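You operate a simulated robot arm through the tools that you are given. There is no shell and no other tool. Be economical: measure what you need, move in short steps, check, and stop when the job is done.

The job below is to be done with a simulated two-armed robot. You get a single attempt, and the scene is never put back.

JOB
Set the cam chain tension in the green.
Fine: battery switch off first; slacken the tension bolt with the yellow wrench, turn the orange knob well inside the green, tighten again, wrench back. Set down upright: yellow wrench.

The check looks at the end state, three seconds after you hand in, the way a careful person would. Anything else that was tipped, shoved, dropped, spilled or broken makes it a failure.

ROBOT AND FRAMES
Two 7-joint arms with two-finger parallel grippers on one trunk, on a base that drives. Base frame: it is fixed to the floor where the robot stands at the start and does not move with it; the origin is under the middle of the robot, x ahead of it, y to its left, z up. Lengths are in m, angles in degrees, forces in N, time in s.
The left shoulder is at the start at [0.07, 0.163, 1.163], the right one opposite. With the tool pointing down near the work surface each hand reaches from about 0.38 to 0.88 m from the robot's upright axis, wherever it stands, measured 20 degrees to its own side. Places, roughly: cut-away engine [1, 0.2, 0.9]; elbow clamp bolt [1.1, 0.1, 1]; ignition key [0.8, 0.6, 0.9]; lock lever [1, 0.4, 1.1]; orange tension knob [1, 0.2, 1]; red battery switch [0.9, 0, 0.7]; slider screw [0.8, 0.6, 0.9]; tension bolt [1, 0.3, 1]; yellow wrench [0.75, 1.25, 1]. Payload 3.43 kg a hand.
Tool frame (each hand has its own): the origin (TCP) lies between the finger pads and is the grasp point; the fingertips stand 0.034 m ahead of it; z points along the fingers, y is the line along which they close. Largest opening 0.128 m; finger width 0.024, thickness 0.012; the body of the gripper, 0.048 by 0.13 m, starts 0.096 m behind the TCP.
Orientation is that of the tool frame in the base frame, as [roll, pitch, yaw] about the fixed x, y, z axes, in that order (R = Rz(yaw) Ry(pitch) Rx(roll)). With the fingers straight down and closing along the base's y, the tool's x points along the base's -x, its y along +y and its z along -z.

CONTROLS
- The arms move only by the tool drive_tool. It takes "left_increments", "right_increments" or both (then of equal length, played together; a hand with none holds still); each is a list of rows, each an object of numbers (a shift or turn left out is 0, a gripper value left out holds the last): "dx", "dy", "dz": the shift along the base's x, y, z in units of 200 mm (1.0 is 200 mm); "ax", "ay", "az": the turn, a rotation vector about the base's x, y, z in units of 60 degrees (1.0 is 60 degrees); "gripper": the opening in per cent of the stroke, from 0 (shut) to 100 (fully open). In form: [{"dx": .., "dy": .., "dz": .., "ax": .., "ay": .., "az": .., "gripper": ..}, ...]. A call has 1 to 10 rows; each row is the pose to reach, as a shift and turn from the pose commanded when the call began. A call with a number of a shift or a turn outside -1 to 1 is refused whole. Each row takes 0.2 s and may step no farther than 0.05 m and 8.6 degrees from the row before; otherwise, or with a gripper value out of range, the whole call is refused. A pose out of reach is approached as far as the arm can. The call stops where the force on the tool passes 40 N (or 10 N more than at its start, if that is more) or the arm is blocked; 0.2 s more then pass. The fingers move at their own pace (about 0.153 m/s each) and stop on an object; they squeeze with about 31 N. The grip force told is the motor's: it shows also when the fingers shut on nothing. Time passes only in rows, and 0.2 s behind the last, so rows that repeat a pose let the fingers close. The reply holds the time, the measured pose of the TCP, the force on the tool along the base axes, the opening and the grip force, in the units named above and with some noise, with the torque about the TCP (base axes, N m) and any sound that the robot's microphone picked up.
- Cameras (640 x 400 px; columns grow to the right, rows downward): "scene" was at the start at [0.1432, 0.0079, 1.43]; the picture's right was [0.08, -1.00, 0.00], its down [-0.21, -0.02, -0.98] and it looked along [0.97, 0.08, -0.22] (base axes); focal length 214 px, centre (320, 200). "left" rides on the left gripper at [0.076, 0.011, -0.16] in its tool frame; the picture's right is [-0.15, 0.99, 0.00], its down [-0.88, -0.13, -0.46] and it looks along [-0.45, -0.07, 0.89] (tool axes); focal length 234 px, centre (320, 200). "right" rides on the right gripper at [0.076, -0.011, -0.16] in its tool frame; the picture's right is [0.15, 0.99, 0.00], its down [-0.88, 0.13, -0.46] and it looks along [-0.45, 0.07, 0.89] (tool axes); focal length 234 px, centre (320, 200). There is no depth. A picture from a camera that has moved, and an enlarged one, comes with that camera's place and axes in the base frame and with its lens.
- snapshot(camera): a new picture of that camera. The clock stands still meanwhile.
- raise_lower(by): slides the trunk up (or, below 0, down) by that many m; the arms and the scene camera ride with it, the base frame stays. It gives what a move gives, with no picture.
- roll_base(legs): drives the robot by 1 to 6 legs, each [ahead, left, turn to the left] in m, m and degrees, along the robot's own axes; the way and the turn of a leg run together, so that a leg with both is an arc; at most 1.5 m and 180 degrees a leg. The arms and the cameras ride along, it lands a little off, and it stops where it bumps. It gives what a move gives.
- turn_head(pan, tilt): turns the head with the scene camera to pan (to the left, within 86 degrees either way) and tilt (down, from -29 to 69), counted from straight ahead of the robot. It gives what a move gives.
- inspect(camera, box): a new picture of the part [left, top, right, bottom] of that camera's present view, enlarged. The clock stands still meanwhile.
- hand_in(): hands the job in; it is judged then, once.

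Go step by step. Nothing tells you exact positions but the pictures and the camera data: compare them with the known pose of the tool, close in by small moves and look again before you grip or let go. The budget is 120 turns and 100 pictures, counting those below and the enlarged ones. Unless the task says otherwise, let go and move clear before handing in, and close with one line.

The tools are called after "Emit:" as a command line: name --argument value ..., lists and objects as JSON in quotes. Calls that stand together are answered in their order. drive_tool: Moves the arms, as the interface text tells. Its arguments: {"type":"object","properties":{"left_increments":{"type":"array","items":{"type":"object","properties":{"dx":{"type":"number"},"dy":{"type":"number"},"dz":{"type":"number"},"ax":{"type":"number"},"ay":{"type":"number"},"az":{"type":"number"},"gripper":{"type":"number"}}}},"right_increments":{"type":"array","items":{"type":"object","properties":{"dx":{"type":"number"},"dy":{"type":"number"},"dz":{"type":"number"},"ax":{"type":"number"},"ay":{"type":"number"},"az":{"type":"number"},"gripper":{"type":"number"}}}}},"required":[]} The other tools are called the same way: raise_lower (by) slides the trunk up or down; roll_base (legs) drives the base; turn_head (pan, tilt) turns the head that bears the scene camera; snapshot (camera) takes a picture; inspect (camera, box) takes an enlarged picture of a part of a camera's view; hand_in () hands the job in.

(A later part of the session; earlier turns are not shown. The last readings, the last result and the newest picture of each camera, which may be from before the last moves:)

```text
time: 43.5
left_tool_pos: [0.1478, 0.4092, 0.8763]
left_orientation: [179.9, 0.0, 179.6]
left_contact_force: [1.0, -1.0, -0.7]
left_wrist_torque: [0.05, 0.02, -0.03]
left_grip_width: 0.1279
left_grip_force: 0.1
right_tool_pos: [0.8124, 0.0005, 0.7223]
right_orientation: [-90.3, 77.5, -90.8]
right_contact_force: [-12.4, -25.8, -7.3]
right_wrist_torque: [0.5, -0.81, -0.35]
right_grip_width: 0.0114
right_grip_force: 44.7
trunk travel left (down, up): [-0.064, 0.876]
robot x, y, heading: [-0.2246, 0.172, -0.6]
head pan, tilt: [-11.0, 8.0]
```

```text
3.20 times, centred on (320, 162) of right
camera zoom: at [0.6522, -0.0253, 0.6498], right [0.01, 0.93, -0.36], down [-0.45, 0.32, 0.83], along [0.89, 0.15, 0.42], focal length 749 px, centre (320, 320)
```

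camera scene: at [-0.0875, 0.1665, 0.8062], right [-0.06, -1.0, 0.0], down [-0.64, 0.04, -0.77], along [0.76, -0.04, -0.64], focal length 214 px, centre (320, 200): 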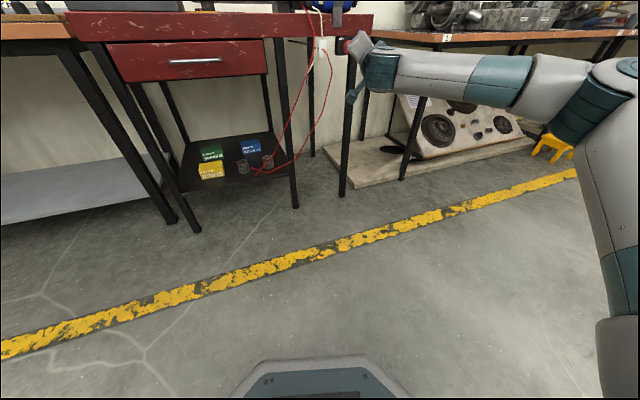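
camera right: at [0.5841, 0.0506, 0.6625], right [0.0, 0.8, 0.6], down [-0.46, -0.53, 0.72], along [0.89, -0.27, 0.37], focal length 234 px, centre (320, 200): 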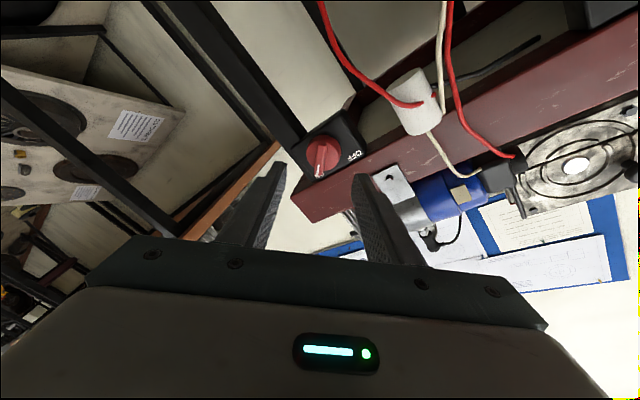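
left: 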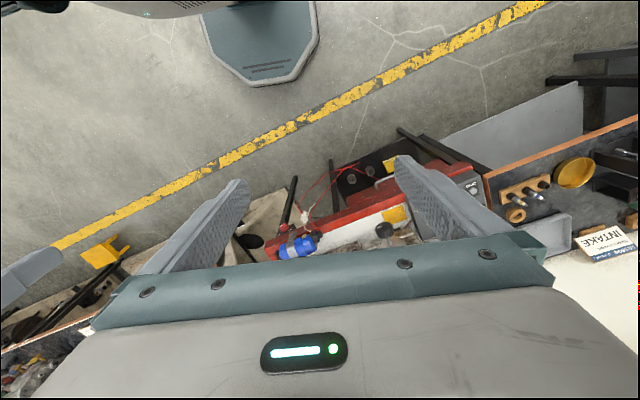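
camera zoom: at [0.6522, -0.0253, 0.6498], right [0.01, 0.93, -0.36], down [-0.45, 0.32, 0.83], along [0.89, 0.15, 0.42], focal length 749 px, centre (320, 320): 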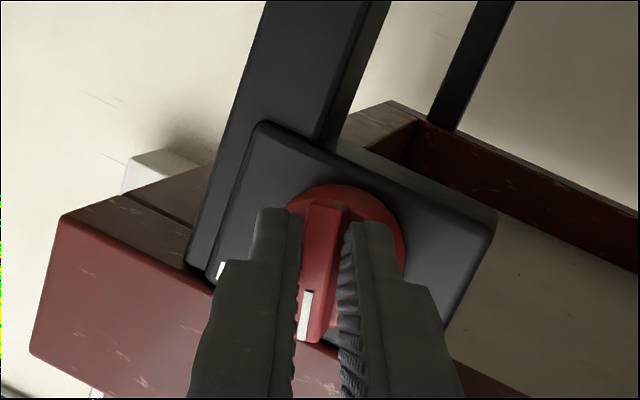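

It is turning with the grip. I continue the remaining ~32°, relaxing the sideways load.

Emit:
drive_tool --right_increments '[{"ax": -0.11, "dy": -0.02}, {"ax": -0.22, "dy": -0.03}, {"ax": -0.33, "dy": -0.03}, {"ax": -0.44, "dy": -0.03}, {"ax": -0.55, "dy": -0.03}, {"ax": -0.6, "dy": -0.03}]'

Emit:
inspect --camera "right" --box '[220, 100, 420, 225]'

```text
time: 44.9
left_tool_pos: [0.1445, 0.41, 0.8768]
left_orientation: [180.0, 0.0, 179.6]
left_contact_force: [0.1, 0.8, 0.3]
left_wrist_torque: [-0.02, -0.01, -0.02]
left_grip_width: 0.1278
left_grip_force: 0.1
right_tool_pos: [0.8122, -0.0023, 0.725]
right_orientation: [-89.7, 41.7, -90.2]
right_contact_force: [-7.2, -23.0, 6.3]
right_wrist_torque: [1.12, -0.45, -0.03]
right_grip_width: 0.011
right_grip_force: 44.9
trunk travel left (down, up): [-0.064, 0.876]
robot x, y, heading: [-0.2222, 0.1714, -0.4]
head pan, tilt: [-11.0, 8.0]
```

```text
3.20 times, centred on (320, 162) of right
camera zoom: at [0.6515, -0.0651, 0.6823], right [0.01, 0.55, -0.84], down [-0.45, 0.75, 0.49], along [0.89, 0.38, 0.25], focal length 749 px, centre (320, 320)
```

zoom: 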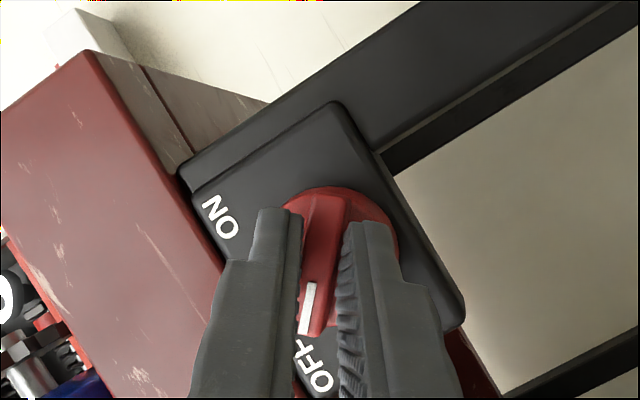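

The pointer now aims at OFF, against its stop. I release and withdraw.

Emit:
drive_tool --right_increments '[{"ax": 0.03, "gripper": 28}, {"ax": 0.03, "gripper": 28}, {"ax": 0.03, "dx": -0.1}, {"ax": 0.03, "dx": -0.3}, {"ax": 0.03, "dx": -0.5}, {"ax": 0.03, "dx": -0.7}, {"ax": 0.03, "dx": -0.9}]'

Emit:
inspect --camera "right" --box '[250, 40, 450, 165]'

```text
time: 46.5
left_tool_pos: [0.1466, 0.4117, 0.8759]
left_orientation: [-179.9, 0.0, 179.7]
left_contact_force: [0.4, 0.1, -0.1]
left_wrist_torque: [-0.02, -0.03, 0.01]
left_grip_width: 0.1281
left_grip_force: 0.0
right_tool_pos: [0.6345, -0.0008, 0.7229]
right_orientation: [-90.0, 43.1, -90.0]
right_contact_force: [-0.6, 0.1, -1.2]
right_wrist_torque: [-0.02, 0.03, 0.0]
right_grip_width: 0.0356
right_grip_force: 0.1
trunk travel left (down, up): [-0.064, 0.876]
robot x, y, heading: [-0.2223, 0.1741, -0.2]
head pan, tilt: [-11.0, 8.0]
```

```text
3.20 times, centred on (350, 102) of right
camera zoom: at [0.4725, -0.0623, 0.6793], right [0.0, 0.57, -0.82], down [-0.45, 0.73, 0.51], along [0.89, 0.37, 0.26], focal length 749 px, centre (224, 512)
```

zoom: 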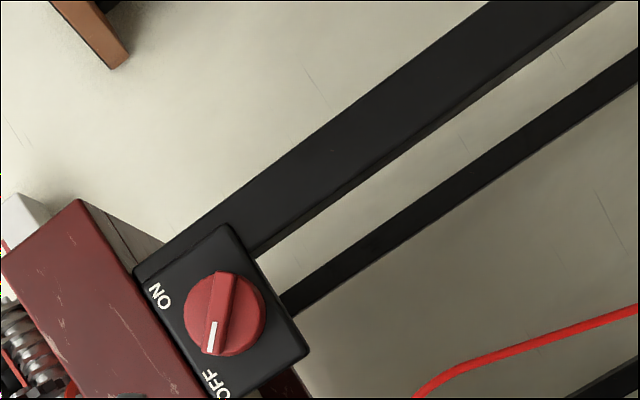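

The switch is OFF. Now I back off, raise the trunk to working height and drive left toward the wrench.

Emit:
roll_base --legs '[[-0.1, 0, 0]]'

Emit:
raise_lower --by 0.64

Emit:
drive_tool --right_increments '[{"dx": -0.1, "ay": 0.12}, {"dx": -0.2, "ay": 0.25}, {"dx": -0.3, "ay": 0.37}, {"dx": -0.4, "ay": 0.5}, {"dx": -0.4, "ay": 0.62}, {"dx": -0.4, "ay": 0.75}, {"dx": -0.4, "ay": 0.87}, {"dx": -0.4, "ay": 1.0}]'

Emit:
roll_base --legs '[[0, 0.78, 0]]'

Emit:
turn_head --pan 20 --tilt 25

Emit:
snapshot --camera "scene"

```text
time: 47.6
left_tool_pos: [0.0467, 0.4118, 0.8761]
left_orientation: [-180.0, 0.0, 179.7]
left_contact_force: [-0.3, 0.0, -0.4]
left_wrist_torque: [0.01, -0.03, -0.01]
left_grip_width: 0.1278
left_grip_force: 0.1
right_tool_pos: [0.5336, 0.0002, 0.7229]
right_orientation: [-90.0, 43.1, -90.2]
right_contact_force: [0.5, -0.8, 0.5]
right_wrist_torque: [0.01, -0.05, 0.04]
right_grip_width: 0.0359
right_grip_force: 0.0
trunk travel left (down, up): [-0.064, 0.876]
robot x, y, heading: [-0.3239, 0.1727, -0.3]
head pan, tilt: [-11.0, 8.0]
```

```text
refused: 0.64 is not a number from -0.4 to 0.4
```

```text
time: 49.4
left_tool_pos: [0.0471, 0.411, 0.8754]
left_orientation: [-179.9, 0.1, 179.6]
left_contact_force: [-0.1, 0.3, 0.5]
left_wrist_torque: [0.0, 0.03, -0.01]
left_grip_width: 0.128
left_grip_force: 0.1
right_tool_pos: [0.4529, 0.001, 0.7223]
right_orientation: [-143.9, 29.0, -123.6]
right_contact_force: [0.0, 0.5, 0.0]
right_wrist_torque: [-0.01, 0.0, -0.01]
right_grip_width: 0.0358
right_grip_force: 0.1
right hand out of reach, approached as far as the arm can: row 7, 8
trunk travel left (down, up): [-0.064, 0.876]
robot x, y, heading: [-0.3207, 0.1709, -0.4]
head pan, tilt: [-11.0, 8.0]
```

```text
time: 53.6
left_tool_pos: [0.0516, 1.1928, 0.8744]
left_orientation: [-180.0, -0.1, 179.7]
left_contact_force: [-0.1, 0.6, -0.2]
left_wrist_torque: [0.01, 0.0, -0.02]
left_grip_width: 0.1279
left_grip_force: 0.0
right_tool_pos: [0.4588, 0.7826, 0.7228]
right_orientation: [-144.0, 28.9, -123.7]
right_contact_force: [0.0, -1.0, -0.5]
right_wrist_torque: [-0.01, -0.02, -0.02]
right_grip_width: 0.0356
right_grip_force: 0.0
trunk travel left (down, up): [-0.064, 0.876]
robot x, y, heading: [-0.3195, 0.9522, -0.4]
head pan, tilt: [-11.0, 8.0]
```

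```text
time: 54.6
left_tool_pos: [0.0519, 1.1931, 0.8765]
left_orientation: [-179.9, 0.0, 179.8]
left_contact_force: [-0.1, -0.9, 0.4]
left_wrist_torque: [0.0, -0.03, 0.03]
left_grip_width: 0.1281
left_grip_force: 0.1
right_tool_pos: [0.4601, 0.7824, 0.7228]
right_orientation: [-144.0, 28.9, -123.6]
right_contact_force: [-0.7, 0.4, 0.3]
right_wrist_torque: [0.03, -0.02, -0.01]
right_grip_width: 0.036
right_grip_force: 0.1
trunk travel left (down, up): [-0.064, 0.876]
robot x, y, heading: [-0.3208, 0.9552, -0.1]
head pan, tilt: [20.0, 25.0]
```

```text
69 pictures are left
camera scene: at [-0.1809, 0.9835, 0.8296], right [0.34, -0.94, 0.0], down [-0.4, -0.14, -0.91], along [0.85, 0.3, -0.42], focal length 214 px, centre (320, 200)
```

scene: 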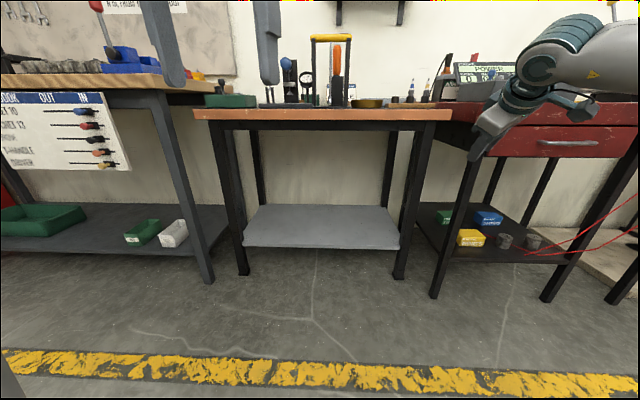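

Nothing was touched. I read the label sheet on the left table and raise the trunk.

Emit:
inspect --camera "scene" --box '[0, 80, 140, 178]'

Emit:
raise_lower --by 0.4

Emit:
raise_lower --by 0.24

Emit:
drive_tool --right_increments '[{"dx": -0.05, "ay": 0.05, "ax": -0.06}, {"dx": -0.1}]'

Emit:
snapshot --camera "scene"

```text
4.08 times, centred on (70, 129) of scene
camera zoom: at [-0.1809, 0.9835, 0.8296], right [0.34, -0.94, 0.0], down [-0.4, -0.14, -0.91], along [0.85, 0.3, -0.42], focal length 875 px, centre (1340, 490)
```

zoom: 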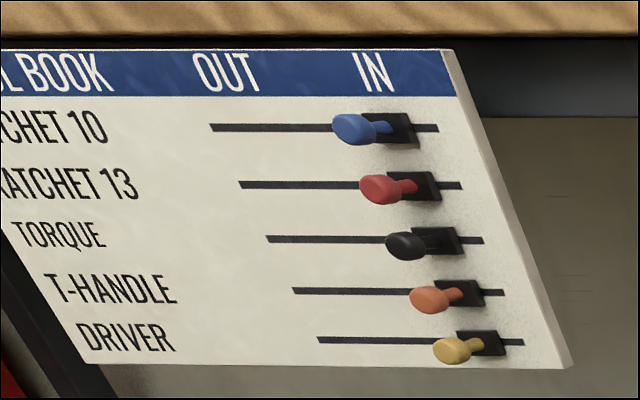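

```text
time: 58.4
left_tool_pos: [0.0527, 1.1939, 1.2756]
left_orientation: [-180.0, 0.0, 179.7]
left_contact_force: [-0.9, 0.6, -0.1]
left_wrist_torque: [0.0, 0.0, -0.01]
left_grip_width: 0.1281
left_grip_force: 0.1
right_tool_pos: [0.4586, 0.7817, 1.1234]
right_orientation: [-144.0, 29.0, -123.7]
right_contact_force: [-0.3, 0.0, -0.2]
right_wrist_torque: [0.0, 0.02, -0.02]
right_grip_width: 0.0359
right_grip_force: 0.0
trunk travel left (down, up): [-0.464, 0.476]
robot x, y, heading: [-0.3186, 0.9551, -0.3]
head pan, tilt: [20.0, 25.0]
```

```text
time: 60.9
left_tool_pos: [0.0518, 1.1922, 1.5145]
left_orientation: [180.0, 0.0, 179.8]
left_contact_force: [1.1, 0.8, -0.3]
left_wrist_torque: [0.02, -0.05, 0.01]
left_grip_width: 0.1278
left_grip_force: 0.0
right_tool_pos: [0.4595, 0.7812, 1.3639]
right_orientation: [-143.9, 28.9, -123.7]
right_contact_force: [0.9, -0.7, -0.2]
right_wrist_torque: [-0.02, 0.0, 0.04]
right_grip_width: 0.0356
right_grip_force: 0.0
trunk travel left (down, up): [-0.704, 0.236]
robot x, y, heading: [-0.3184, 0.9536, -0.1]
head pan, tilt: [20.0, 25.0]
```

```text
time: 61.5
left_tool_pos: [0.0514, 1.1915, 1.5167]
left_orientation: [180.0, 0.1, 179.6]
left_contact_force: [-0.9, -0.4, 0.1]
left_wrist_torque: [0.03, -0.03, 0.01]
left_grip_width: 0.128
left_grip_force: 0.0
right_tool_pos: [0.4385, 0.7828, 1.3634]
right_orientation: [-143.8, 29.1, -123.6]
right_contact_force: [0.0, -0.4, -0.5]
right_wrist_torque: [0.01, -0.02, 0.01]
right_grip_width: 0.0361
right_grip_force: 0.1
right hand out of reach, approached as far as the arm can: row 1
trunk travel left (down, up): [-0.704, 0.236]
robot x, y, heading: [-0.3172, 0.9506, -0.1]
head pan, tilt: [20.0, 25.0]
```

```text
67 pictures are left
camera scene: at [-0.1818, 0.9828, 1.4697], right [0.34, -0.94, 0.0], down [-0.4, -0.14, -0.91], along [0.85, 0.31, -0.42], focal length 214 px, centre (320, 200)
```

scene: 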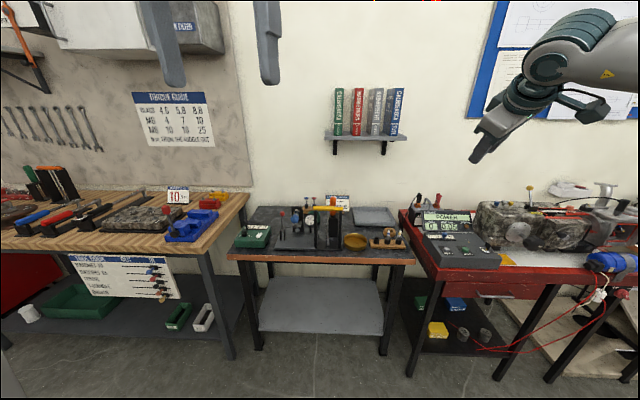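

I now zoom in on the wrench stand to locate the handle.

Emit:
inspect --camera "scene" --box '[270, 185, 390, 260]'

Emit:
roll_base --legs '[[0.32, 0.0, 0]]'

Emit:
turn_head --pan 25 --tilt 35

Emit:
snapshot --camera "scene"

Emit:
snapshot --camera "left"

```text
5.33 times, centred on (330, 222) of scene
camera zoom: at [-0.1818, 0.9828, 1.4697], right [0.34, -0.94, 0.0], down [-0.4, -0.14, -0.91], along [0.85, 0.31, -0.42], focal length 1144 px, centre (267, 80)
```

zoom: 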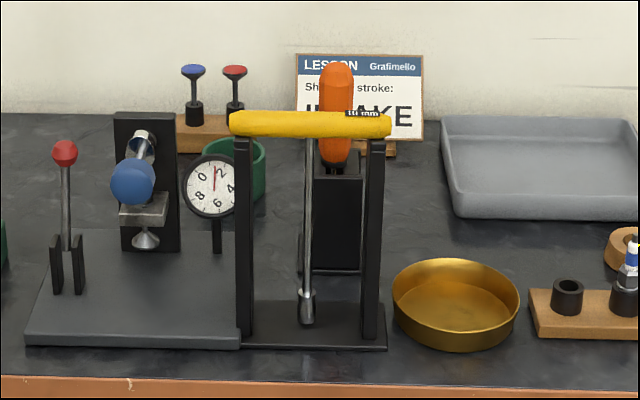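

```text
time: 63.6
left_tool_pos: [0.3675, 1.1935, 1.5154]
left_orientation: [180.0, 0.1, -179.9]
left_contact_force: [-0.2, -0.7, -0.7]
left_wrist_torque: [-0.01, -0.02, 0.0]
left_grip_width: 0.128
left_grip_force: 0.1
right_tool_pos: [0.7573, 0.787, 1.3645]
right_orientation: [-143.8, 29.0, -123.2]
right_contact_force: [0.0, 0.1, -0.7]
right_wrist_torque: [-0.03, 0.03, 0.02]
right_grip_width: 0.0357
right_grip_force: 0.1
trunk travel left (down, up): [-0.704, 0.236]
robot x, y, heading: [0.003, 0.9501, 0.3]
head pan, tilt: [20.0, 25.0]
```

```text
time: 64.4
left_tool_pos: [0.3705, 1.1943, 1.5164]
left_orientation: [-179.9, 0.0, -179.9]
left_contact_force: [0.1, -0.4, -0.3]
left_wrist_torque: [0.01, -0.04, 0.01]
left_grip_width: 0.1282
left_grip_force: 0.1
right_tool_pos: [0.7601, 0.7867, 1.3623]
right_orientation: [-143.8, 28.9, -123.2]
right_contact_force: [0.2, 0.6, -0.2]
right_wrist_torque: [-0.04, -0.02, -0.01]
right_grip_width: 0.0357
right_grip_force: 0.1
trunk travel left (down, up): [-0.704, 0.236]
robot x, y, heading: [0.0014, 0.9521, 0.1]
head pan, tilt: [25.0, 35.0]
```

```text
65 pictures are left
camera scene: at [0.1321, 0.9895, 1.4538], right [0.42, -0.91, 0.0], down [-0.52, -0.24, -0.82], along [0.74, 0.35, -0.57], focal length 214 px, centre (320, 200)
```

scene: 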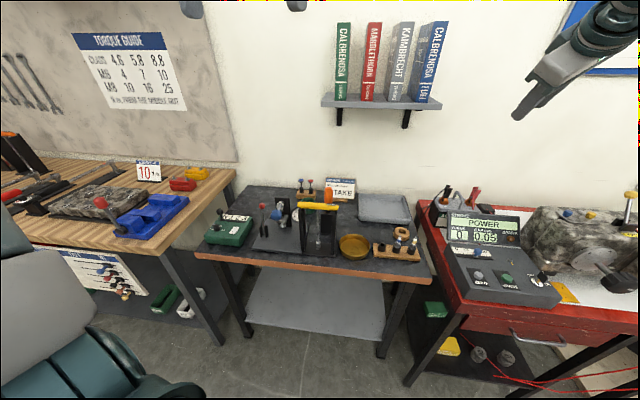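

```text
64 pictures are left
camera left: at [0.2944, 1.2064, 1.6749], right [0.15, 0.99, 0.0], down [0.88, -0.13, 0.46], along [0.45, -0.07, -0.89], focal length 234 px, centre (320, 200)
```

left: 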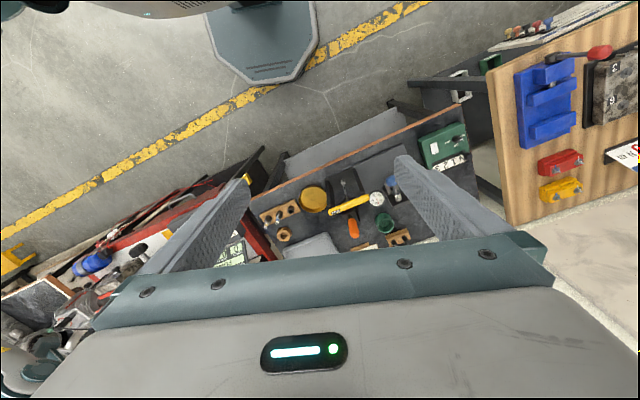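

The wrench's yellow T-handle triangulates to about (0.656, 1.246, 1.021), running mostly along y and skewed about 16°. I bring the left hand above it, yawed −74° so the fingers close across the handle.

Emit:
drive_tool --left_increments '[{"dx": 0.125, "dz": -0.075, "az": -0.122, "gripper": 60}, {"dx": 0.25, "dz": -0.15, "az": -0.245}, {"dx": 0.375, "dz": -0.225, "az": -0.367}, {"dx": 0.5, "dz": -0.3, "az": -0.49}, {"dx": 0.625, "dz": -0.375, "az": -0.612}, {"dx": 0.75, "dz": -0.45, "az": -0.735}, {"dx": 0.875, "dz": -0.525, "az": -0.857}, {"dx": 1.0, "dz": -0.6, "az": -0.98}]'

Emit:
drive_tool --left_increments '[{"dx": 0.07, "dy": 0.04, "dz": -0.16, "az": -0.05}, {"dx": 0.14, "dy": 0.09, "dz": -0.32, "az": -0.1}, {"dx": 0.21, "dy": 0.13, "dz": -0.48, "az": -0.15}, {"dx": 0.29, "dy": 0.17, "dz": -0.64, "az": -0.2}, {"dx": 0.36, "dy": 0.22, "dz": -0.8, "az": -0.25}, {"dx": 0.43, "dy": 0.26, "dz": -0.9, "az": -0.25}]'

Emit:
snapshot --camera "left"

Emit:
inspect --camera "scene" --box '[240, 140, 400, 240]'

```text
time: 66.2
left_tool_pos: [0.5719, 1.1948, 1.3939]
left_orientation: [-179.9, 0.0, 121.0]
left_contact_force: [0.0, -0.7, -0.7]
left_wrist_torque: [-0.01, 0.06, -0.01]
left_grip_width: 0.0768
left_grip_force: 0.1
right_tool_pos: [0.7604, 0.7879, 1.3613]
right_orientation: [-144.0, 28.9, -123.2]
right_contact_force: [-0.9, -0.7, -0.2]
right_wrist_torque: [-0.01, 0.01, -0.01]
right_grip_width: 0.0357
right_grip_force: 0.0
trunk travel left (down, up): [-0.704, 0.236]
robot x, y, heading: [-0.0023, 0.9517, -0.0]
head pan, tilt: [25.0, 35.0]
```

```text
time: 67.6
left_tool_pos: [0.6573, 1.2478, 1.2142]
left_orientation: [-180.0, 0.0, 106.3]
left_contact_force: [1.1, 0.2, 0.1]
left_wrist_torque: [-0.02, 0.01, 0.0]
left_grip_width: 0.0771
left_grip_force: 0.1
right_tool_pos: [0.7593, 0.7865, 1.3633]
right_orientation: [-143.8, 28.9, -123.2]
right_contact_force: [-0.1, -0.2, -0.6]
right_wrist_torque: [0.0, 0.0, 0.0]
right_grip_width: 0.0357
right_grip_force: 0.0
trunk travel left (down, up): [-0.704, 0.236]
robot x, y, heading: [-0.0009, 0.9556, 0.2]
head pan, tilt: [25.0, 35.0]
```

```text
63 pictures are left
camera left: at [0.6468, 1.3242, 1.3738], right [0.99, 0.14, 0.0], down [0.12, -0.88, 0.46], along [0.06, -0.45, -0.89], focal length 234 px, centre (320, 200)
```

left: 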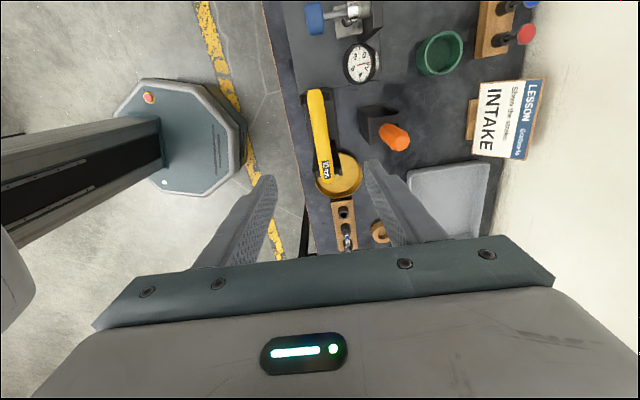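

```text
4.00 times, centred on (320, 190) of scene
camera zoom: at [0.1318, 0.9898, 1.4538], right [0.42, -0.91, 0.0], down [-0.52, -0.24, -0.82], along [0.74, 0.35, -0.57], focal length 858 px, centre (320, 240)
```

zoom: 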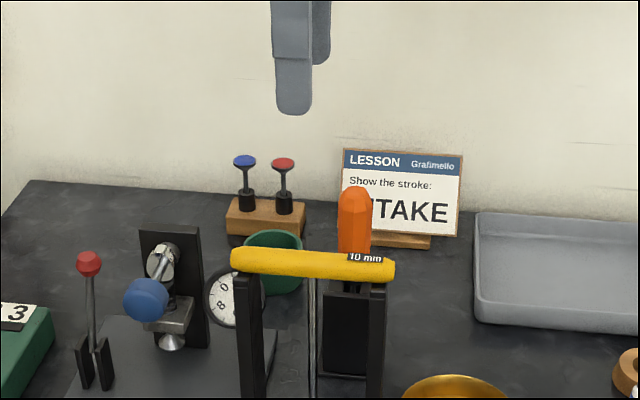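

The handle sits at (0.659, 1.25, 1.02), and yaw is matched. I descend straddling it.

Emit:
drive_tool --left_increments '[{"dz": -0.2, "dy": 0.01}, {"dz": -0.4, "dy": 0.01}, {"dz": -0.6, "dy": 0.01}, {"dz": -0.75, "dy": 0.01}, {"dz": -0.85, "dy": 0.01}, {"dz": -0.94, "dy": 0.01}]'

Emit:
snapshot --camera "left"

Emit:
inspect --camera "scene" --box '[240, 140, 400, 240]'

```text
time: 69.0
left_tool_pos: [0.6572, 1.249, 1.027]
left_orientation: [180.0, 0.0, 106.3]
left_contact_force: [0.6, -0.8, -0.2]
left_wrist_torque: [-0.02, -0.02, 0.02]
left_grip_width: 0.0768
left_grip_force: 0.2
right_tool_pos: [0.7603, 0.7875, 1.3631]
right_orientation: [-143.8, 28.9, -123.1]
right_contact_force: [0.2, 0.5, 0.4]
right_wrist_torque: [-0.04, 0.0, -0.02]
right_grip_width: 0.0357
right_grip_force: 0.0
trunk travel left (down, up): [-0.704, 0.236]
robot x, y, heading: [0.0056, 0.9516, 0.1]
head pan, tilt: [25.0, 35.0]
```

```text
61 pictures are left
camera left: at [0.6467, 1.3255, 1.1878], right [0.99, 0.14, 0.0], down [0.12, -0.88, 0.46], along [0.06, -0.45, -0.89], focal length 234 px, centre (320, 200)
```

left: 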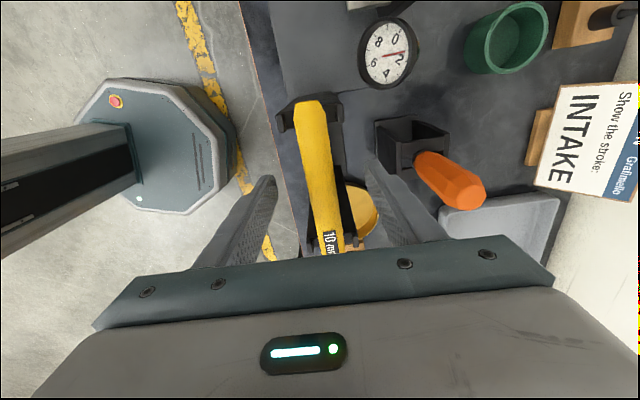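

```text
4.00 times, centred on (320, 190) of scene
camera zoom: at [0.1317, 0.9898, 1.4538], right [0.42, -0.91, 0.0], down [-0.52, -0.24, -0.82], along [0.74, 0.35, -0.57], focal length 858 px, centre (320, 240)
```

zoom: 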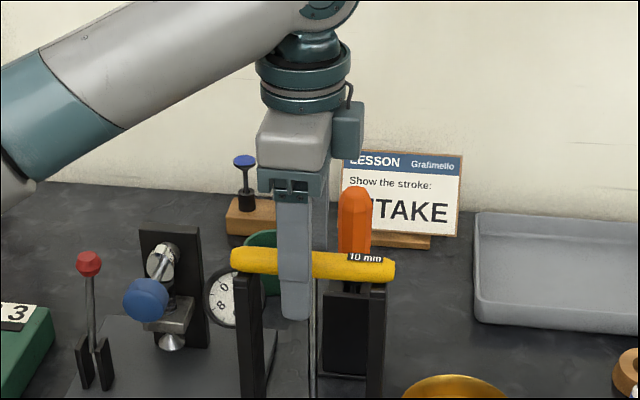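

The hand straddles the handle centrally. I close the grip.

Emit:
drive_tool --left_increments '[{"gripper": 30}, {"gripper": 15}, {"gripper": 0}, {"gripper": 0}]'

Emit:
snapshot --camera "left"

```text
time: 70.0
left_tool_pos: [0.6567, 1.2477, 1.0275]
left_orientation: [-179.9, 0.1, 106.3]
left_contact_force: [0.0, 0.0, 0.2]
left_wrist_torque: [-0.01, -0.01, -0.3]
left_grip_width: 0.0201
left_grip_force: 31.4
right_tool_pos: [0.7602, 0.7867, 1.363]
right_orientation: [-143.8, 28.9, -123.2]
right_contact_force: [0.1, 0.5, 0.2]
right_wrist_torque: [-0.01, -0.01, -0.01]
right_grip_width: 0.0357
right_grip_force: 0.1
trunk travel left (down, up): [-0.704, 0.236]
robot x, y, heading: [-0.0, 0.9491, 0.1]
head pan, tilt: [25.0, 35.0]
```

```text
59 pictures are left
camera left: at [0.6464, 1.3251, 1.1881], right [0.99, 0.14, 0.0], down [0.12, -0.88, 0.46], along [0.06, -0.45, -0.89], focal length 234 px, centre (320, 200)
```

left: 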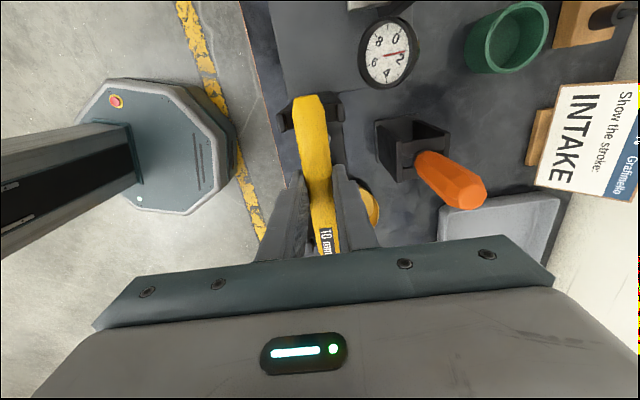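

Gripped. I lift straight up and check how it hangs.

Emit:
drive_tool --left_increments '[{"dz": 0.05}, {"dz": 0.15}, {"dz": 0.3}, {"dz": 0.5}, {"dz": 0.7}, {"dz": 0.9}, {"dz": 1.0}]'

Emit:
snapshot --camera "scene"

```text
time: 71.6
left_tool_pos: [0.6534, 1.249, 1.2277]
left_orientation: [-180.0, -0.1, 106.4]
left_contact_force: [-0.6, 0.3, -2.8]
left_wrist_torque: [-0.03, 0.01, -0.01]
left_grip_width: 0.0224
left_grip_force: 30.6
right_tool_pos: [0.7599, 0.7865, 1.3628]
right_orientation: [-143.7, 28.8, -123.2]
right_contact_force: [-0.3, -0.3, -0.3]
right_wrist_torque: [0.01, -0.05, -0.01]
right_grip_width: 0.0356
right_grip_force: 0.0
trunk travel left (down, up): [-0.704, 0.236]
robot x, y, heading: [0.001, 0.9491, -0.0]
head pan, tilt: [25.0, 35.0]
```

```text
58 pictures are left
camera scene: at [0.1314, 0.9893, 1.4537], right [0.42, -0.91, 0.0], down [-0.52, -0.24, -0.82], along [0.74, 0.35, -0.57], focal length 214 px, centre (320, 200)
```

scene: 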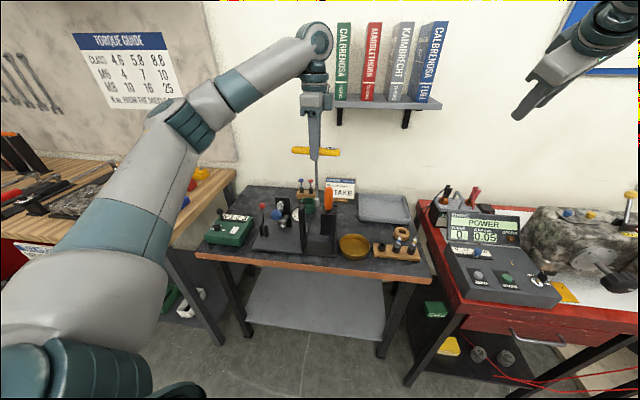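

The wrench hangs straight. I raise it further, tuck the right hand back pointing down, then back the base away from the table.

Emit:
drive_tool --left_increments '[{"dz": 0.06}, {"dz": 0.12}, {"dz": 0.18}, {"dz": 0.24}, {"dz": 0.3}, {"dz": 0.36}, {"dz": 0.42}, {"dz": 0.5}]' --right_increments '[{"dx": -0.12, "ay": 0.1}, {"dx": -0.25, "ay": 0.2}, {"dx": -0.37, "ay": 0.3}, {"dx": -0.5, "ay": 0.4}, {"dx": -0.62, "ay": 0.5}, {"dx": -0.75, "ay": 0.6}, {"dx": -0.87, "ay": 0.68}, {"dx": -1.0, "ay": 0.75}]'

Emit:
drive_tool --right_increments '[{"az": -0.12, "dz": 0.1}, {"az": -0.25, "dz": 0.15}, {"az": -0.37, "dz": 0.2}, {"az": -0.5, "dz": 0.2}, {"az": -0.62, "dz": 0.2}, {"az": -0.78, "dz": 0.2, "gripper": 60}]'

Emit:
roll_base --legs '[[-0.3, 0, 0], [0, -0.7, 0]]'

Emit:
turn_head --pan 0 --tilt 20

Emit:
snapshot --camera "scene"

```text
time: 73.4
left_tool_pos: [0.6541, 1.2475, 1.3287]
left_orientation: [-180.0, 0.0, 106.2]
left_contact_force: [-1.0, -0.2, -2.6]
left_wrist_torque: [0.02, 0.04, -0.02]
left_grip_width: 0.0223
left_grip_force: 31.1
right_tool_pos: [0.5564, 0.7873, 1.3635]
right_orientation: [180.0, 0.2, -133.1]
right_contact_force: [-0.3, 0.3, -0.4]
right_wrist_torque: [0.04, -0.03, -0.02]
right_grip_width: 0.0361
right_grip_force: 0.1
trunk travel left (down, up): [-0.704, 0.236]
robot x, y, heading: [0.0023, 0.9492, 0.0]
head pan, tilt: [25.0, 35.0]
```

```text
refused: row 6 steps farther than a row can; nothing moved
```

```text
time: 78.8
left_tool_pos: [0.3536, 0.5436, 1.3272]
left_orientation: [-179.9, 0.1, 105.5]
left_contact_force: [0.1, -0.3, -2.6]
left_wrist_torque: [-0.02, 0.04, 0.01]
left_grip_width: 0.0223
left_grip_force: 30.6
right_tool_pos: [0.2501, 0.0836, 1.3626]
right_orientation: [179.9, 0.1, -133.7]
right_contact_force: [0.2, -0.5, 0.2]
right_wrist_torque: [0.02, 0.02, 0.01]
right_grip_width: 0.0356
right_grip_force: 0.1
trunk travel left (down, up): [-0.704, 0.236]
robot x, y, heading: [-0.3055, 0.2554, -0.9]
head pan, tilt: [25.0, 35.0]
```

```text
time: 79.7
left_tool_pos: [0.3539, 0.5421, 1.3279]
left_orientation: [-179.9, 0.1, 105.5]
left_contact_force: [-0.1, -0.7, -2.4]
left_wrist_torque: [-0.03, 0.0, 0.01]
left_grip_width: 0.0222
left_grip_force: 31.8
right_tool_pos: [0.2495, 0.0834, 1.3627]
right_orientation: [179.9, 0.1, -133.7]
right_contact_force: [-0.4, -0.1, -0.4]
right_wrist_torque: [-0.01, 0.02, -0.02]
right_grip_width: 0.0357
right_grip_force: 0.1
trunk travel left (down, up): [-0.704, 0.236]
robot x, y, heading: [-0.3026, 0.2535, -0.5]
head pan, tilt: [0.0, 20.0]
```

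```text
57 pictures are left
camera scene: at [-0.1615, 0.2546, 1.4776], right [-0.01, -1.0, 0.0], down [-0.34, 0.0, -0.94], along [0.94, -0.01, -0.34], focal length 214 px, centre (320, 200)
```

scene: 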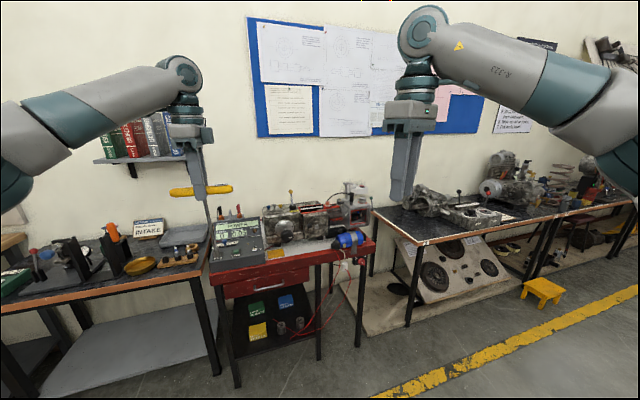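

The way is clear. I drive ahead toward the engine and look down at it.

Emit:
roll_base --legs '[[0.5, 0, 0.5]]'

Emit:
turn_head --pan 0 --tilt 33

Emit:
snapshot --camera "scene"

Emit:
snapshot --camera "right"

```text
time: 82.7
left_tool_pos: [0.8466, 0.5457, 1.3273]
left_orientation: [180.0, 0.1, 106.0]
left_contact_force: [-0.7, -0.4, -2.0]
left_wrist_torque: [0.04, -0.02, 0.0]
left_grip_width: 0.022
left_grip_force: 31.4
right_tool_pos: [0.7474, 0.0838, 1.3647]
right_orientation: [179.9, 0.2, -133.2]
right_contact_force: [-0.2, -0.7, 0.7]
right_wrist_torque: [0.01, -0.03, 0.03]
right_grip_width: 0.0359
right_grip_force: 0.0
trunk travel left (down, up): [-0.704, 0.236]
robot x, y, heading: [0.1901, 0.252, -0.1]
head pan, tilt: [0.0, 20.0]
```

```text
time: 83.4
left_tool_pos: [0.8473, 0.5446, 1.3255]
left_orientation: [-179.9, 0.0, 106.0]
left_contact_force: [-0.3, 0.0, -2.4]
left_wrist_torque: [0.03, 0.02, -0.03]
left_grip_width: 0.0221
left_grip_force: 31.3
right_tool_pos: [0.7487, 0.0853, 1.363]
right_orientation: [179.9, 0.2, -133.3]
right_contact_force: [0.4, -0.1, -0.8]
right_wrist_torque: [-0.02, 0.02, 0.0]
right_grip_width: 0.0362
right_grip_force: 0.1
trunk travel left (down, up): [-0.704, 0.236]
robot x, y, heading: [0.1897, 0.2528, -0.1]
head pan, tilt: [0.0, 33.0]
```

```text
56 pictures are left
camera scene: at [0.3318, 0.2517, 1.4568], right [0.0, -1.0, 0.0], down [-0.54, 0.0, -0.84], along [0.84, 0.0, -0.54], focal length 214 px, centre (320, 200)
```

scene: 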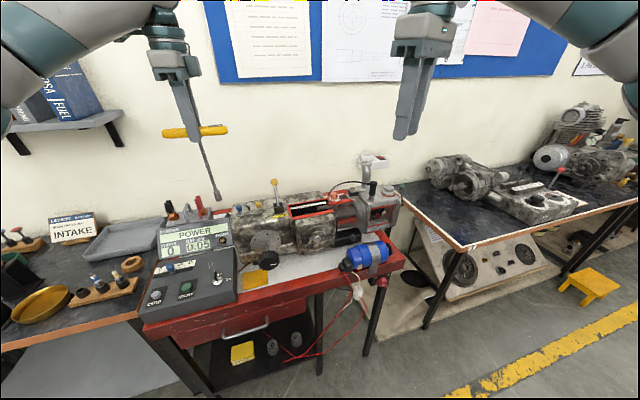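

```text
55 pictures are left
camera right: at [0.7047, 0.0213, 1.522], right [-0.82, 0.57, 0.0], down [0.51, 0.73, 0.46], along [0.26, 0.38, -0.89], focal length 234 px, centre (320, 200)
```

right: 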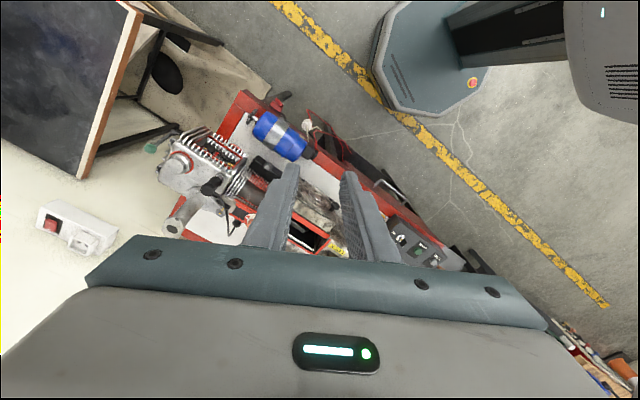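

I zoom in on the knob and bolt region.

Emit:
inspect --camera "scene" --box '[265, 160, 393, 240]'

Emit:
inspect --camera "right" --box '[170, 170, 330, 270]'

```text
5.00 times, centred on (329, 200) of scene
camera zoom: at [0.3318, 0.2517, 1.4568], right [0.0, -1.0, 0.0], down [-0.54, 0.0, -0.84], along [0.84, 0.0, -0.54], focal length 1072 px, centre (275, 200)
```

zoom: 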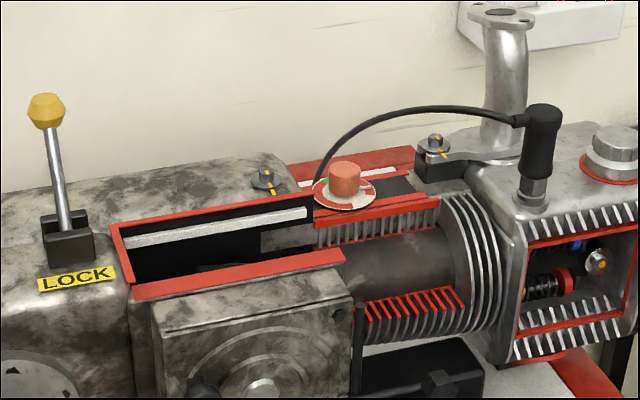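

```text
4.00 times, centred on (250, 220) of right
camera zoom: at [0.7047, 0.0213, 1.522], right [-0.82, 0.57, 0.0], down [0.51, 0.73, 0.46], along [0.26, 0.38, -0.89], focal length 937 px, centre (600, 120)
```

zoom: 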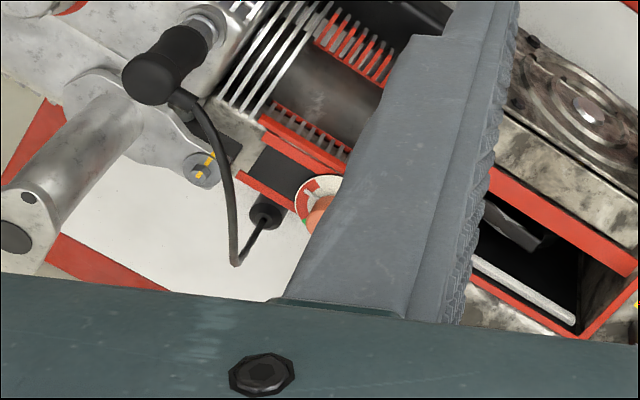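

I put the tension bolt at about (1.00, 0.257, 1.04) and the knob at about (1.022, 0.199, 1.03); the bolt has yellow alignment marks. I drive 0.1 m closer and bring the wrench over the bolt, keeping clear of the lock lever.

Emit:
roll_base --legs '[[0.08, 0, 0]]'

Emit:
drive_tool --left_increments '[{"dy": -0.2}, {"dy": -0.4}, {"dy": -0.6}, {"dy": -0.8}, {"dy": -1.0}]'

Emit:
drive_tool --left_increments '[{"dy": -0.2}, {"dy": -0.42}, {"dy": -0.42, "dx": 0.2}]'

Emit:
inspect --camera "scene" --box '[240, 130, 400, 230]'

Emit:
snapshot --camera "left"

```text
time: 84.5
left_tool_pos: [0.9243, 0.5458, 1.3294]
left_orientation: [180.0, 0.2, 105.9]
left_contact_force: [-0.2, -0.6, -2.3]
left_wrist_torque: [0.01, -0.01, 0.04]
left_grip_width: 0.0221
left_grip_force: 31.0
right_tool_pos: [0.824, 0.0855, 1.365]
right_orientation: [179.9, 0.2, -133.2]
right_contact_force: [-0.4, -0.7, -0.1]
right_wrist_torque: [0.0, -0.01, 0.03]
right_grip_width: 0.0362
right_grip_force: 0.1
trunk travel left (down, up): [-0.704, 0.236]
robot x, y, heading: [0.2693, 0.2518, -0.4]
head pan, tilt: [0.0, 33.0]
```

```text
time: 85.7
left_tool_pos: [0.9266, 0.3438, 1.326]
left_orientation: [179.9, 0.0, 106.1]
left_contact_force: [-0.6, 0.0, -2.4]
left_wrist_torque: [0.04, -0.01, 0.01]
left_grip_width: 0.0219
left_grip_force: 30.8
right_tool_pos: [0.8276, 0.0821, 1.3626]
right_orientation: [179.8, 0.1, -133.2]
right_contact_force: [-0.1, -0.3, -0.3]
right_wrist_torque: [0.07, -0.02, -0.02]
right_grip_width: 0.0359
right_grip_force: 0.1
trunk travel left (down, up): [-0.704, 0.236]
robot x, y, heading: [0.2671, 0.2534, -0.1]
head pan, tilt: [0.0, 33.0]
```

```text
time: 86.5
left_tool_pos: [0.9698, 0.2619, 1.3253]
left_orientation: [-179.8, 0.1, 106.0]
left_contact_force: [-0.8, 0.8, -2.5]
left_wrist_torque: [-0.02, 0.0, 0.01]
left_grip_width: 0.0222
left_grip_force: 31.1
right_tool_pos: [0.8298, 0.0848, 1.3608]
right_orientation: [179.9, 0.1, -133.2]
right_contact_force: [0.2, 0.1, -0.8]
right_wrist_torque: [0.02, 0.03, 0.02]
right_grip_width: 0.0362
right_grip_force: 0.3
trunk travel left (down, up): [-0.704, 0.236]
robot x, y, heading: [0.2705, 0.2534, -0.2]
head pan, tilt: [0.0, 33.0]
```

```text
4.00 times, centred on (320, 180) of scene
camera zoom: at [0.4121, 0.2517, 1.4566], right [0.0, -1.0, 0.0], down [-0.55, 0.0, -0.84], along [0.84, 0.0, -0.55], focal length 858 px, centre (320, 280)
```

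zoom: 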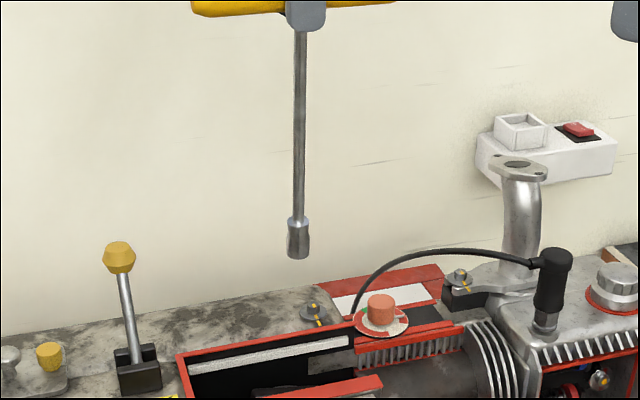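

```text
51 pictures are left
camera left: at [0.9593, 0.3402, 1.4836], right [0.99, 0.13, 0.0], down [0.12, -0.88, 0.46], along [0.06, -0.45, -0.89], focal length 234 px, centre (320, 200)
```

left: 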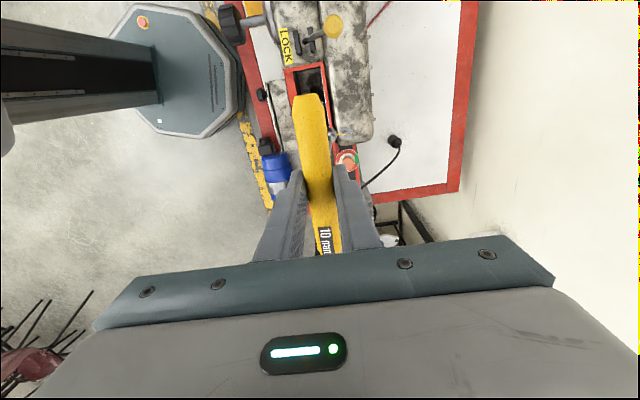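

The socket end is about 0.208 m below the TCP. I zoom the left camera for the bolt's x relative to the wrench.

Emit:
inspect --camera "left" --box '[280, 90, 400, 165]'

Emit:
inspect --camera "scene" --box '[300, 195, 348, 225]'

```text
5.33 times, centred on (340, 128) of left
camera zoom: at [0.9593, 0.3402, 1.4836], right [0.99, 0.13, 0.0], down [0.12, -0.88, 0.46], along [0.06, -0.45, -0.89], focal length 1249 px, centre (213, 587)
```

zoom: 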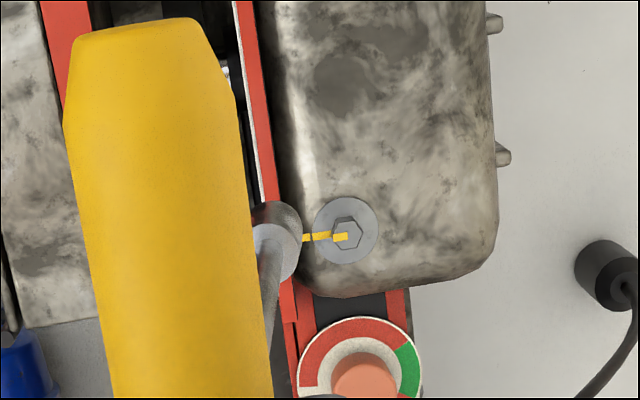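

```text
13.33 times, centred on (324, 210) of scene
camera zoom: at [0.4121, 0.2517, 1.4566], right [0.0, -1.0, 0.0], down [-0.55, 0.0, -0.84], along [0.84, 0.0, -0.55], focal length 2860 px, centre (267, 67)
```

zoom: 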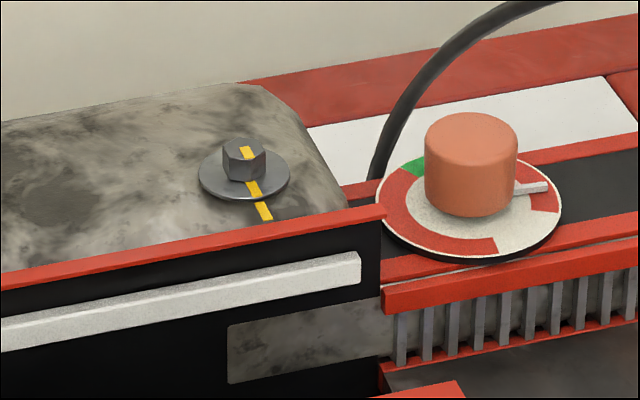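

The wrench leans about 5° in the grip (socket toward +x). I tilt the hand back to make the shaft vertical, and look again.

Emit:
drive_tool --left_increments '[{"ax": -0.012, "ay": 0.042}, {"ax": -0.024, "ay": 0.085}]'

Emit:
inspect --camera "left" --box '[280, 90, 400, 165]'

Emit:
inspect --camera "scene" --box '[260, 120, 388, 200]'

```text
time: 87.1
left_tool_pos: [0.9677, 0.2604, 1.3266]
left_orientation: [-174.6, 0.1, 106.0]
left_contact_force: [0.9, 0.0, -3.1]
left_wrist_torque: [0.0, 0.02, -0.02]
left_grip_width: 0.0223
left_grip_force: 31.1
right_tool_pos: [0.8279, 0.0845, 1.362]
right_orientation: [179.8, 0.2, -133.2]
right_contact_force: [0.2, 0.5, 0.2]
right_wrist_torque: [0.01, 0.0, -0.03]
right_grip_width: 0.0357
right_grip_force: 0.0
trunk travel left (down, up): [-0.704, 0.236]
robot x, y, heading: [0.2663, 0.2479, -0.3]
head pan, tilt: [0.0, 33.0]
```

```text
5.33 times, centred on (340, 128) of left
camera zoom: at [0.9708, 0.341, 1.4843], right [0.99, 0.13, -0.09], down [0.16, -0.87, 0.47], along [-0.02, -0.48, -0.88], focal length 1249 px, centre (213, 587)
```

zoom: 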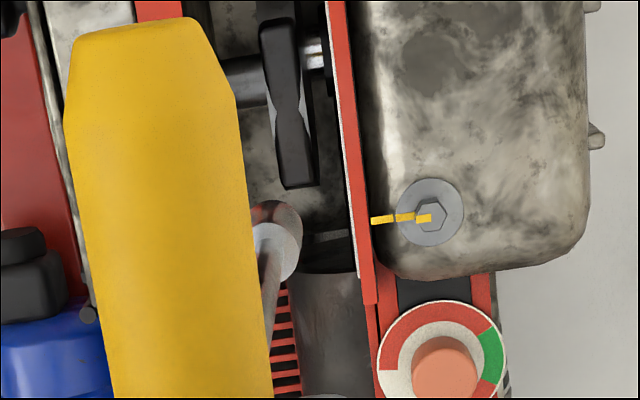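

```text
5.00 times, centred on (324, 160) of scene
camera zoom: at [0.4108, 0.2504, 1.4568], right [0.0, -1.0, 0.0], down [-0.55, 0.0, -0.84], along [0.84, 0.0, -0.55], focal length 1072 px, centre (300, 400)
```

zoom: 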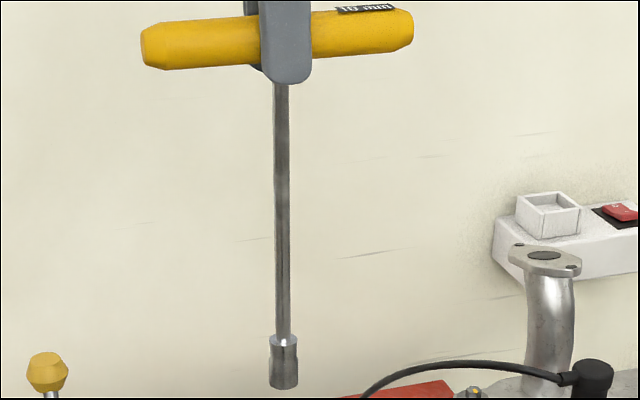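

Shaft is now vertical with the socket at about (0.965, 0.261); the bolt is at (1.016, 0.257). I shift over the bolt and lower to just above it.

Emit:
drive_tool --left_increments '[{"dx": 0.13, "dy": -0.01}, {"dx": 0.255, "dy": -0.02}, {"dx": 0.255, "dy": -0.02, "dz": -0.12}, {"dx": 0.255, "dy": -0.02, "dz": -0.24}]'

Emit:
inspect --camera "left" --box '[270, 80, 370, 142]'

Emit:
inspect --camera "scene" --box '[288, 180, 352, 220]'

```text
time: 88.1
left_tool_pos: [0.9993, 0.2592, 1.2714]
left_orientation: [-174.6, 0.0, 105.9]
left_contact_force: [0.9, -0.2, -1.9]
left_wrist_torque: [-0.03, 0.0, -0.04]
left_grip_width: 0.0221
left_grip_force: 31.1
left hand out of reach, approached as far as the arm can: row 1, 2, 3, 4
right_tool_pos: [0.829, 0.0831, 1.3613]
right_orientation: [179.8, 0.1, -133.3]
right_contact_force: [0.3, -0.3, 0.4]
right_wrist_torque: [-0.02, 0.03, 0.01]
right_grip_width: 0.0357
right_grip_force: 0.1
trunk travel left (down, up): [-0.704, 0.236]
robot x, y, heading: [0.269, 0.2501, -0.4]
head pan, tilt: [0.0, 33.0]
```

```text
6.40 times, centred on (320, 111) of left
camera zoom: at [1.0041, 0.3407, 1.4296], right [0.99, 0.13, -0.09], down [0.16, -0.87, 0.47], along [-0.02, -0.47, -0.88], focal length 1499 px, centre (320, 770)
```

zoom: 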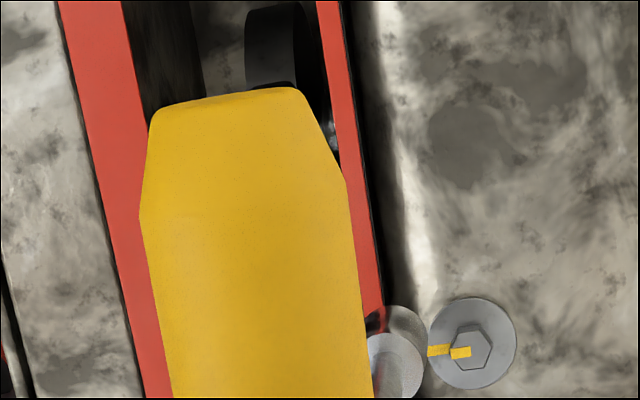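

```text
10.00 times, centred on (320, 200) of scene
camera zoom: at [0.4126, 0.2503, 1.4566], right [0.0, -1.0, 0.0], down [-0.55, 0.0, -0.84], along [0.84, 0.0, -0.55], focal length 2145 px, centre (320, 200)
```

zoom: 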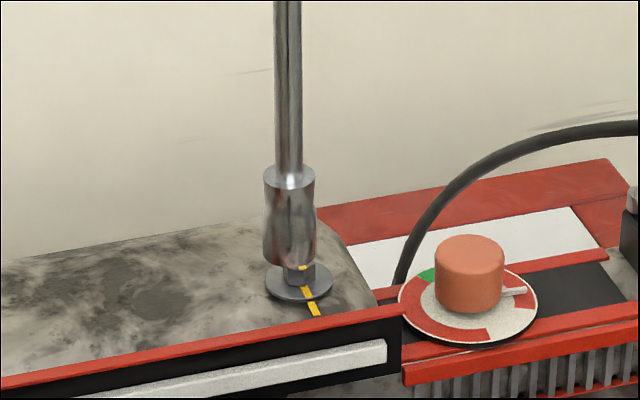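

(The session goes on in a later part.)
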